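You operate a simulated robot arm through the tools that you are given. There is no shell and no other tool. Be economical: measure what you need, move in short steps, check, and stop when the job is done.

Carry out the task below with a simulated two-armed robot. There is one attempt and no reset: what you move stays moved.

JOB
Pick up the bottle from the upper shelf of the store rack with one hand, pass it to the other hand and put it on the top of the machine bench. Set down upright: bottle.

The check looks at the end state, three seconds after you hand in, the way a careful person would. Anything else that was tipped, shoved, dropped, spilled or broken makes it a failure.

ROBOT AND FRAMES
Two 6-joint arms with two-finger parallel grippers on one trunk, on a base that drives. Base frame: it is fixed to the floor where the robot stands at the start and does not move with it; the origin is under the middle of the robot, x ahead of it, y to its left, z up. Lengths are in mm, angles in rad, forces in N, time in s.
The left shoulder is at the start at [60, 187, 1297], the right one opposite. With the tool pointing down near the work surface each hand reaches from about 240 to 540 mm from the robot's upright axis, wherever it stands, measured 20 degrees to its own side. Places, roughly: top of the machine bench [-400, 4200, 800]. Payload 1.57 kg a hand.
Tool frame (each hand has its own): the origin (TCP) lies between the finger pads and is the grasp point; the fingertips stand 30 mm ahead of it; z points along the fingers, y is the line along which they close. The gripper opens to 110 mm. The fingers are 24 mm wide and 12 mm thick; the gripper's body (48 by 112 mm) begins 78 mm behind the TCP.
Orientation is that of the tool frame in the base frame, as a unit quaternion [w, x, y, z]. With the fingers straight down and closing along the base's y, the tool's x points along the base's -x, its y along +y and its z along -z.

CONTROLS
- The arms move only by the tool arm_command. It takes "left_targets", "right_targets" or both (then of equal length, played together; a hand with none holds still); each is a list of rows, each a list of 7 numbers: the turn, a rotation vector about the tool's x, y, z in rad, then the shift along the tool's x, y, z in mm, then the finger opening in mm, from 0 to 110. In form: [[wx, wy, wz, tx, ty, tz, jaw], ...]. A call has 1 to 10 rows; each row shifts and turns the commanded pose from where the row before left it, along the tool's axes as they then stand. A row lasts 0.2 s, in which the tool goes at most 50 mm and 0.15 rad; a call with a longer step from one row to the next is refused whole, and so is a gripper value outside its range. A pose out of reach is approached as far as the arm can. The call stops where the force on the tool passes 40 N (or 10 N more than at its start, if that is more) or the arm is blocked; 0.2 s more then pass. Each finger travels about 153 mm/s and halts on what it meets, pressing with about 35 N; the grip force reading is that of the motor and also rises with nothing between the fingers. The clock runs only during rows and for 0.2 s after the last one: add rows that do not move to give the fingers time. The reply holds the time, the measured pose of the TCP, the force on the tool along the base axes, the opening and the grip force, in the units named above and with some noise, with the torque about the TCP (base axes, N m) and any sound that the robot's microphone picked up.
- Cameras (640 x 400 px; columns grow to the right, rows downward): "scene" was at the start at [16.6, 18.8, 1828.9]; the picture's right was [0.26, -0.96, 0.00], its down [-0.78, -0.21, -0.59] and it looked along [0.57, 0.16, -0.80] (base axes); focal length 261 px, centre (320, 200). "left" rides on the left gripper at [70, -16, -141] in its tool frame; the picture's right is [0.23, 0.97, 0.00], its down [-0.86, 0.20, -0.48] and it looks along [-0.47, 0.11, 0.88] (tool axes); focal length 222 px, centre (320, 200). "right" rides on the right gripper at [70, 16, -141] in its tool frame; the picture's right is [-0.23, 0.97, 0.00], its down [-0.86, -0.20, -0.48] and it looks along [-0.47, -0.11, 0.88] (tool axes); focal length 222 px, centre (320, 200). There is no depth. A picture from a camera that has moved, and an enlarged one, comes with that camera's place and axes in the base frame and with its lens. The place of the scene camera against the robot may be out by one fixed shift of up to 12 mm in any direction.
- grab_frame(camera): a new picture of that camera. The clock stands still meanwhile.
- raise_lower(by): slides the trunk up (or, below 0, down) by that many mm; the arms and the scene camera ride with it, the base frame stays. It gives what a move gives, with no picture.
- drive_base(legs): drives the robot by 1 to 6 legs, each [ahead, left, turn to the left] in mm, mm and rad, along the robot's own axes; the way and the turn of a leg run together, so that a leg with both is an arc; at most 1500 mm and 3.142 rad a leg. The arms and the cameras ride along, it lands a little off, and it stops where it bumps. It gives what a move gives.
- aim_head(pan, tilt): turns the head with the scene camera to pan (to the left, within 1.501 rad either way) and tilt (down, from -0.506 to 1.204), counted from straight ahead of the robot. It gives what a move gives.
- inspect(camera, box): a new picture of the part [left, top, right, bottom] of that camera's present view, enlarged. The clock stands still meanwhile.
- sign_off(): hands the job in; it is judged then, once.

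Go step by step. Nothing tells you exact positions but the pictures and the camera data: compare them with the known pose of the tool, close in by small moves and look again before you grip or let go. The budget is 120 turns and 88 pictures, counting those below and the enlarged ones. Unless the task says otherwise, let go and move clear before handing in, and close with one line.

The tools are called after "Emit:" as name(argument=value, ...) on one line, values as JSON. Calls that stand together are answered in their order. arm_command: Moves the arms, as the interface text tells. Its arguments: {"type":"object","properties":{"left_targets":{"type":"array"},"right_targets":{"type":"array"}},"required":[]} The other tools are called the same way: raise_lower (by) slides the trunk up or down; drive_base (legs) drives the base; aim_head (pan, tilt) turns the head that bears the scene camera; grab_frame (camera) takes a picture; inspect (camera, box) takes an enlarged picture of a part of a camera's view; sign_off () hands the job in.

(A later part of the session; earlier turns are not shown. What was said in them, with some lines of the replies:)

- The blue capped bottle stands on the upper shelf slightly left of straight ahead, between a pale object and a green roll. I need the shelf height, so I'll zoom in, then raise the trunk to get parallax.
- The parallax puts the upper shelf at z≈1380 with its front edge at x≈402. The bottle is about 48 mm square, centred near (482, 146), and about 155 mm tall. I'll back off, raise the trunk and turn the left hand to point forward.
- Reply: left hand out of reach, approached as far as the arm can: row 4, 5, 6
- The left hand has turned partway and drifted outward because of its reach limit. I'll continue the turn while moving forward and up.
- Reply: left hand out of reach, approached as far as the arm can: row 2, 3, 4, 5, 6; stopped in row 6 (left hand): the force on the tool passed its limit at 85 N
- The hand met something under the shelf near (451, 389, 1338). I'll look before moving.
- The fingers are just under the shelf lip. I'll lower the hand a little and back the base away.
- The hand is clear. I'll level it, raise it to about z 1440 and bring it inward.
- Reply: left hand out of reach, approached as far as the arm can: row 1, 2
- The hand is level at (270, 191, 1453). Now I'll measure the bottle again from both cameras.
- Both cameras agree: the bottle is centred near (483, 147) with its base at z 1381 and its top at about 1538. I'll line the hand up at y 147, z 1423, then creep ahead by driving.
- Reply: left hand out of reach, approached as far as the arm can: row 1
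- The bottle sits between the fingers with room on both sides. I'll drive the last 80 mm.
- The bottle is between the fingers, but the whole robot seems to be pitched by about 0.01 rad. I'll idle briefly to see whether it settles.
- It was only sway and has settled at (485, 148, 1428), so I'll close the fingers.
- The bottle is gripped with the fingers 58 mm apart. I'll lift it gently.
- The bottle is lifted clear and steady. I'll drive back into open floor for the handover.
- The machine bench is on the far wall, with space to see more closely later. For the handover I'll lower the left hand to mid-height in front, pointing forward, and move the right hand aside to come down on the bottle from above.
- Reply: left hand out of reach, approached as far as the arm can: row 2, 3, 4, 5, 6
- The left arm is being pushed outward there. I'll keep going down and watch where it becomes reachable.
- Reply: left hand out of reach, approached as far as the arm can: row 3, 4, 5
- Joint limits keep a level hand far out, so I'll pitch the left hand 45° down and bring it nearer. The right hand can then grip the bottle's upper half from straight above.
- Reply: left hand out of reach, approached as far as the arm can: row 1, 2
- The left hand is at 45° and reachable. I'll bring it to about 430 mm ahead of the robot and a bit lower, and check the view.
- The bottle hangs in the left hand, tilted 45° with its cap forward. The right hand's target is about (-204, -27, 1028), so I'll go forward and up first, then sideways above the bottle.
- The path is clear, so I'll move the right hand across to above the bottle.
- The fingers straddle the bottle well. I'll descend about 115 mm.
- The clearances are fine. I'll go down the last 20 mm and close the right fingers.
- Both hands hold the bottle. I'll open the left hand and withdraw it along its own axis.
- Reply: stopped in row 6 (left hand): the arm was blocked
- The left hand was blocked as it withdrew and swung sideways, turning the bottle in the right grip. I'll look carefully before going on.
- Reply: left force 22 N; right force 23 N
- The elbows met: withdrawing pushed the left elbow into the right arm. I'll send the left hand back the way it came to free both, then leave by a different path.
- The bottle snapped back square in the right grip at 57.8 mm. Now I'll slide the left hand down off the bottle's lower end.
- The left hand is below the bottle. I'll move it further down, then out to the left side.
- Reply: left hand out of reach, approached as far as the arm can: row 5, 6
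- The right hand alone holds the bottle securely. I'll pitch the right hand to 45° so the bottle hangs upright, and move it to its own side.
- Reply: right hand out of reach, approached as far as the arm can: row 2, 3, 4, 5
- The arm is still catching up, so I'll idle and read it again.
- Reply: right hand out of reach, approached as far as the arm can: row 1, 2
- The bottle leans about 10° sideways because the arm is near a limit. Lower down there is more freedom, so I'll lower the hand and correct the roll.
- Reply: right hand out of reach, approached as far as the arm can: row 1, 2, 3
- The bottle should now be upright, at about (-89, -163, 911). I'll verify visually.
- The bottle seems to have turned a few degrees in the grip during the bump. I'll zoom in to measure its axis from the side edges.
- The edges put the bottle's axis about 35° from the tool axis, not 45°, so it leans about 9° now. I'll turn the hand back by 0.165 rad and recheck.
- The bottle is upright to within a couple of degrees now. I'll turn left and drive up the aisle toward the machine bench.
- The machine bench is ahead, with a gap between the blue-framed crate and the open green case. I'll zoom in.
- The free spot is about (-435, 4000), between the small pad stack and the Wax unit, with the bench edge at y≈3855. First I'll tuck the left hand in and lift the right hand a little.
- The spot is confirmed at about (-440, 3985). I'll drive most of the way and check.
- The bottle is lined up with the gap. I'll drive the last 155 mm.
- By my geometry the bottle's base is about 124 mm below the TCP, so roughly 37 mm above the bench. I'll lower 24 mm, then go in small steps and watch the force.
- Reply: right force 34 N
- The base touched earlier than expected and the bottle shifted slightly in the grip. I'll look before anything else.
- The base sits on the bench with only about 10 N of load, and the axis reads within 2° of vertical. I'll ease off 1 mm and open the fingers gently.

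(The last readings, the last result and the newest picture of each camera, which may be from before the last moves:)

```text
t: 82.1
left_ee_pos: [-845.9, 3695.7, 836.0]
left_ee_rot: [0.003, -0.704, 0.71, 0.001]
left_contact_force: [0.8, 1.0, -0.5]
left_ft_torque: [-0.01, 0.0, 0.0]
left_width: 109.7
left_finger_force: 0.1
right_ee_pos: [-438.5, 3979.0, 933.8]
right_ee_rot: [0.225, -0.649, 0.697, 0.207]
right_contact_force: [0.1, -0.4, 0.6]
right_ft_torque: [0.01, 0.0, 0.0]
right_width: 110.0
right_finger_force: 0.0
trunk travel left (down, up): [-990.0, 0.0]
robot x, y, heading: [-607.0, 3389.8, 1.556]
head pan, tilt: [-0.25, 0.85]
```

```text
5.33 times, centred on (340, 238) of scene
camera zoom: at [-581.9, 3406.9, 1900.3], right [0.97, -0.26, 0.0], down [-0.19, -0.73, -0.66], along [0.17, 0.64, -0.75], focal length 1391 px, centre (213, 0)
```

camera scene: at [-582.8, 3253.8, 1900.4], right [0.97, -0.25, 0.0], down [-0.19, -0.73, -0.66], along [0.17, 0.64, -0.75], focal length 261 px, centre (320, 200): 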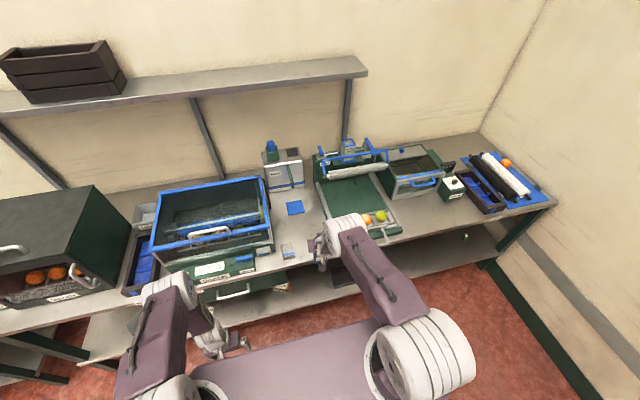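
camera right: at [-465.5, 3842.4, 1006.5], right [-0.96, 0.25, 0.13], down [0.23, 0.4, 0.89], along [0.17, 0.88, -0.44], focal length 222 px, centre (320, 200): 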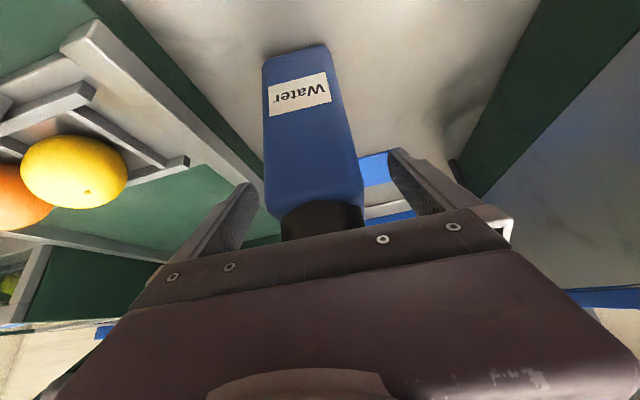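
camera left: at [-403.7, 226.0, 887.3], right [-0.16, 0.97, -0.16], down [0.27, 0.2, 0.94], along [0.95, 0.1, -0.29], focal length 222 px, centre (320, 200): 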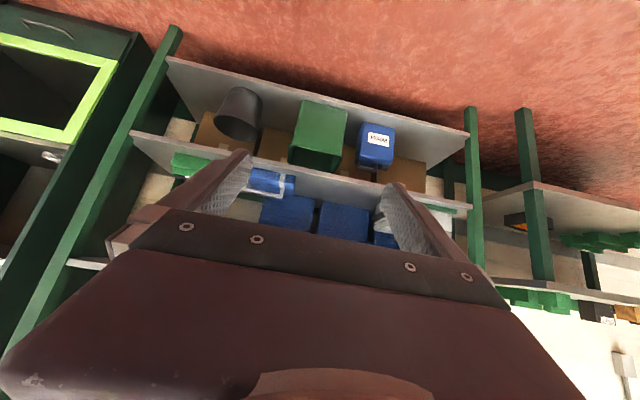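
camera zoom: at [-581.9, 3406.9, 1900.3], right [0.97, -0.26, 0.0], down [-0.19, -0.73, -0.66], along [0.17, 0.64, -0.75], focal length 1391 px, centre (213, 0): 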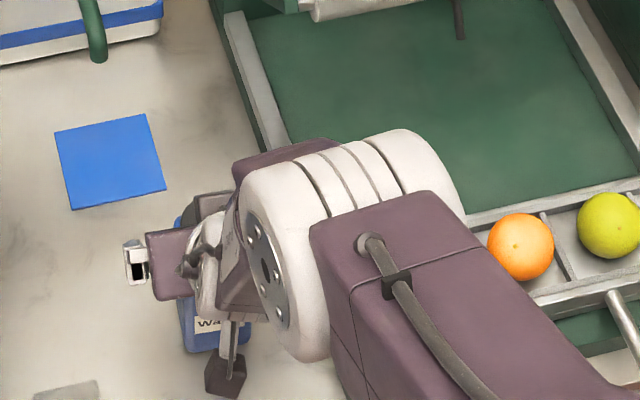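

The bottle stands free. I'll drive straight back so the open fingers slide off it, then check.

Emit:
drive_base(legs=[[-350, 0, 0]])

Emit:
aim_head(pan=-0.2, tilt=0.65)

Emit:
grab_frame(camera="scene")

Emit:
inspect(camera="scene", box=[250, 120, 450, 245])

```text
t: 84.4
left_ee_pos: [-849.5, 3350.4, 835.9]
left_ee_rot: [0.002, -0.703, 0.711, -0.001]
left_contact_force: [-0.2, 0.1, 0.3]
left_ft_torque: [0.0, -0.04, 0.0]
left_width: 109.9
left_finger_force: 0.0
right_ee_pos: [-439.6, 3633.2, 932.5]
right_ee_rot: [0.224, -0.648, 0.697, 0.207]
right_contact_force: [-0.2, -0.5, 0.4]
right_ft_torque: [-0.03, 0.0, -0.02]
right_width: 110.0
right_finger_force: 0.0
trunk travel left (down, up): [-990.0, 0.0]
robot x, y, heading: [-613.9, 3046.4, 1.559]
head pan, tilt: [-0.25, 0.85]
```

```text
t: 85.1
left_ee_pos: [-848.8, 3349.4, 835.9]
left_ee_rot: [0.002, -0.703, 0.711, 0.0]
left_contact_force: [0.0, 0.0, -0.1]
left_ft_torque: [-0.02, -0.03, -0.02]
left_width: 110.2
left_finger_force: 0.0
right_ee_pos: [-440.4, 3631.5, 933.0]
right_ee_rot: [0.225, -0.648, 0.698, 0.207]
right_contact_force: [0.9, -0.4, -0.5]
right_ft_torque: [0.0, 0.04, 0.03]
right_width: 110.3
right_finger_force: 0.1
trunk travel left (down, up): [-990.0, 0.0]
robot x, y, heading: [-608.5, 3047.1, 1.564]
head pan, tilt: [-0.201, 0.649]
```

```text
23 pictures are left
camera scene: at [-587.1, 3068.9, 1916.9], right [0.98, -0.21, 0.0], down [-0.13, -0.59, -0.8], along [0.17, 0.78, -0.61], focal length 261 px, centre (320, 200)
```

scene: 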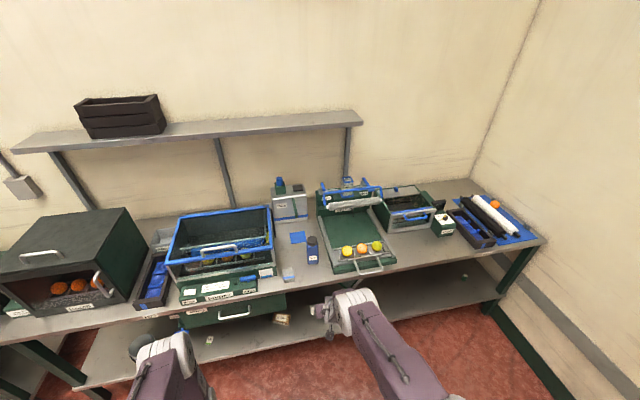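

```text
3.20 times, centred on (350, 182) of scene
camera zoom: at [-587.1, 3068.9, 1916.9], right [0.98, -0.21, 0.0], down [-0.13, -0.59, -0.8], along [0.17, 0.78, -0.61], focal length 834 px, centre (224, 256)
```

zoom: 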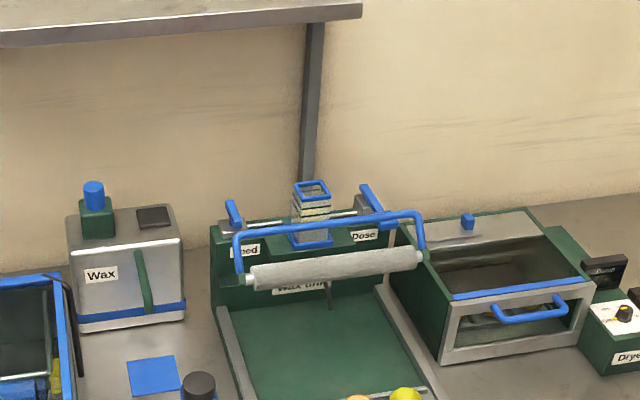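

Emit:
inspect(camera="scene", box=[250, 205, 410, 305])

```text
4.00 times, centred on (330, 255) of scene
camera zoom: at [-587.1, 3068.9, 1916.9], right [0.98, -0.21, 0.0], down [-0.13, -0.59, -0.8], along [0.17, 0.78, -0.61], focal length 1043 px, centre (280, -20)
```

zoom: 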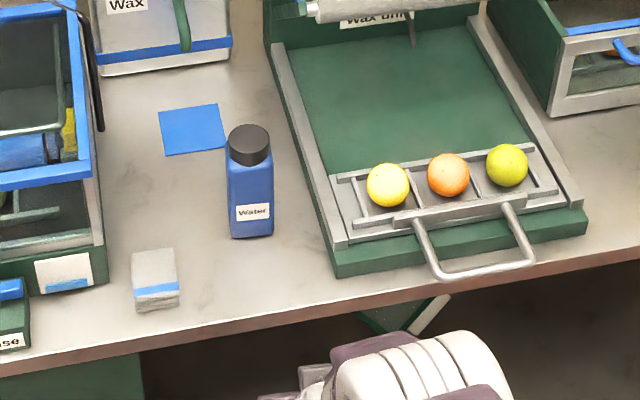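

The bottle stands upright and free on the machine bench, nothing around it has been disturbed, and both hands are clear. I'm handing in now.

Emit:
sign_off()

```text
The job is handed in.
```

The bottle is standing upright on the machine bench. The left hand took it from the upper shelf and passed it to the right hand, which set it down, and I saw nothing else moved.
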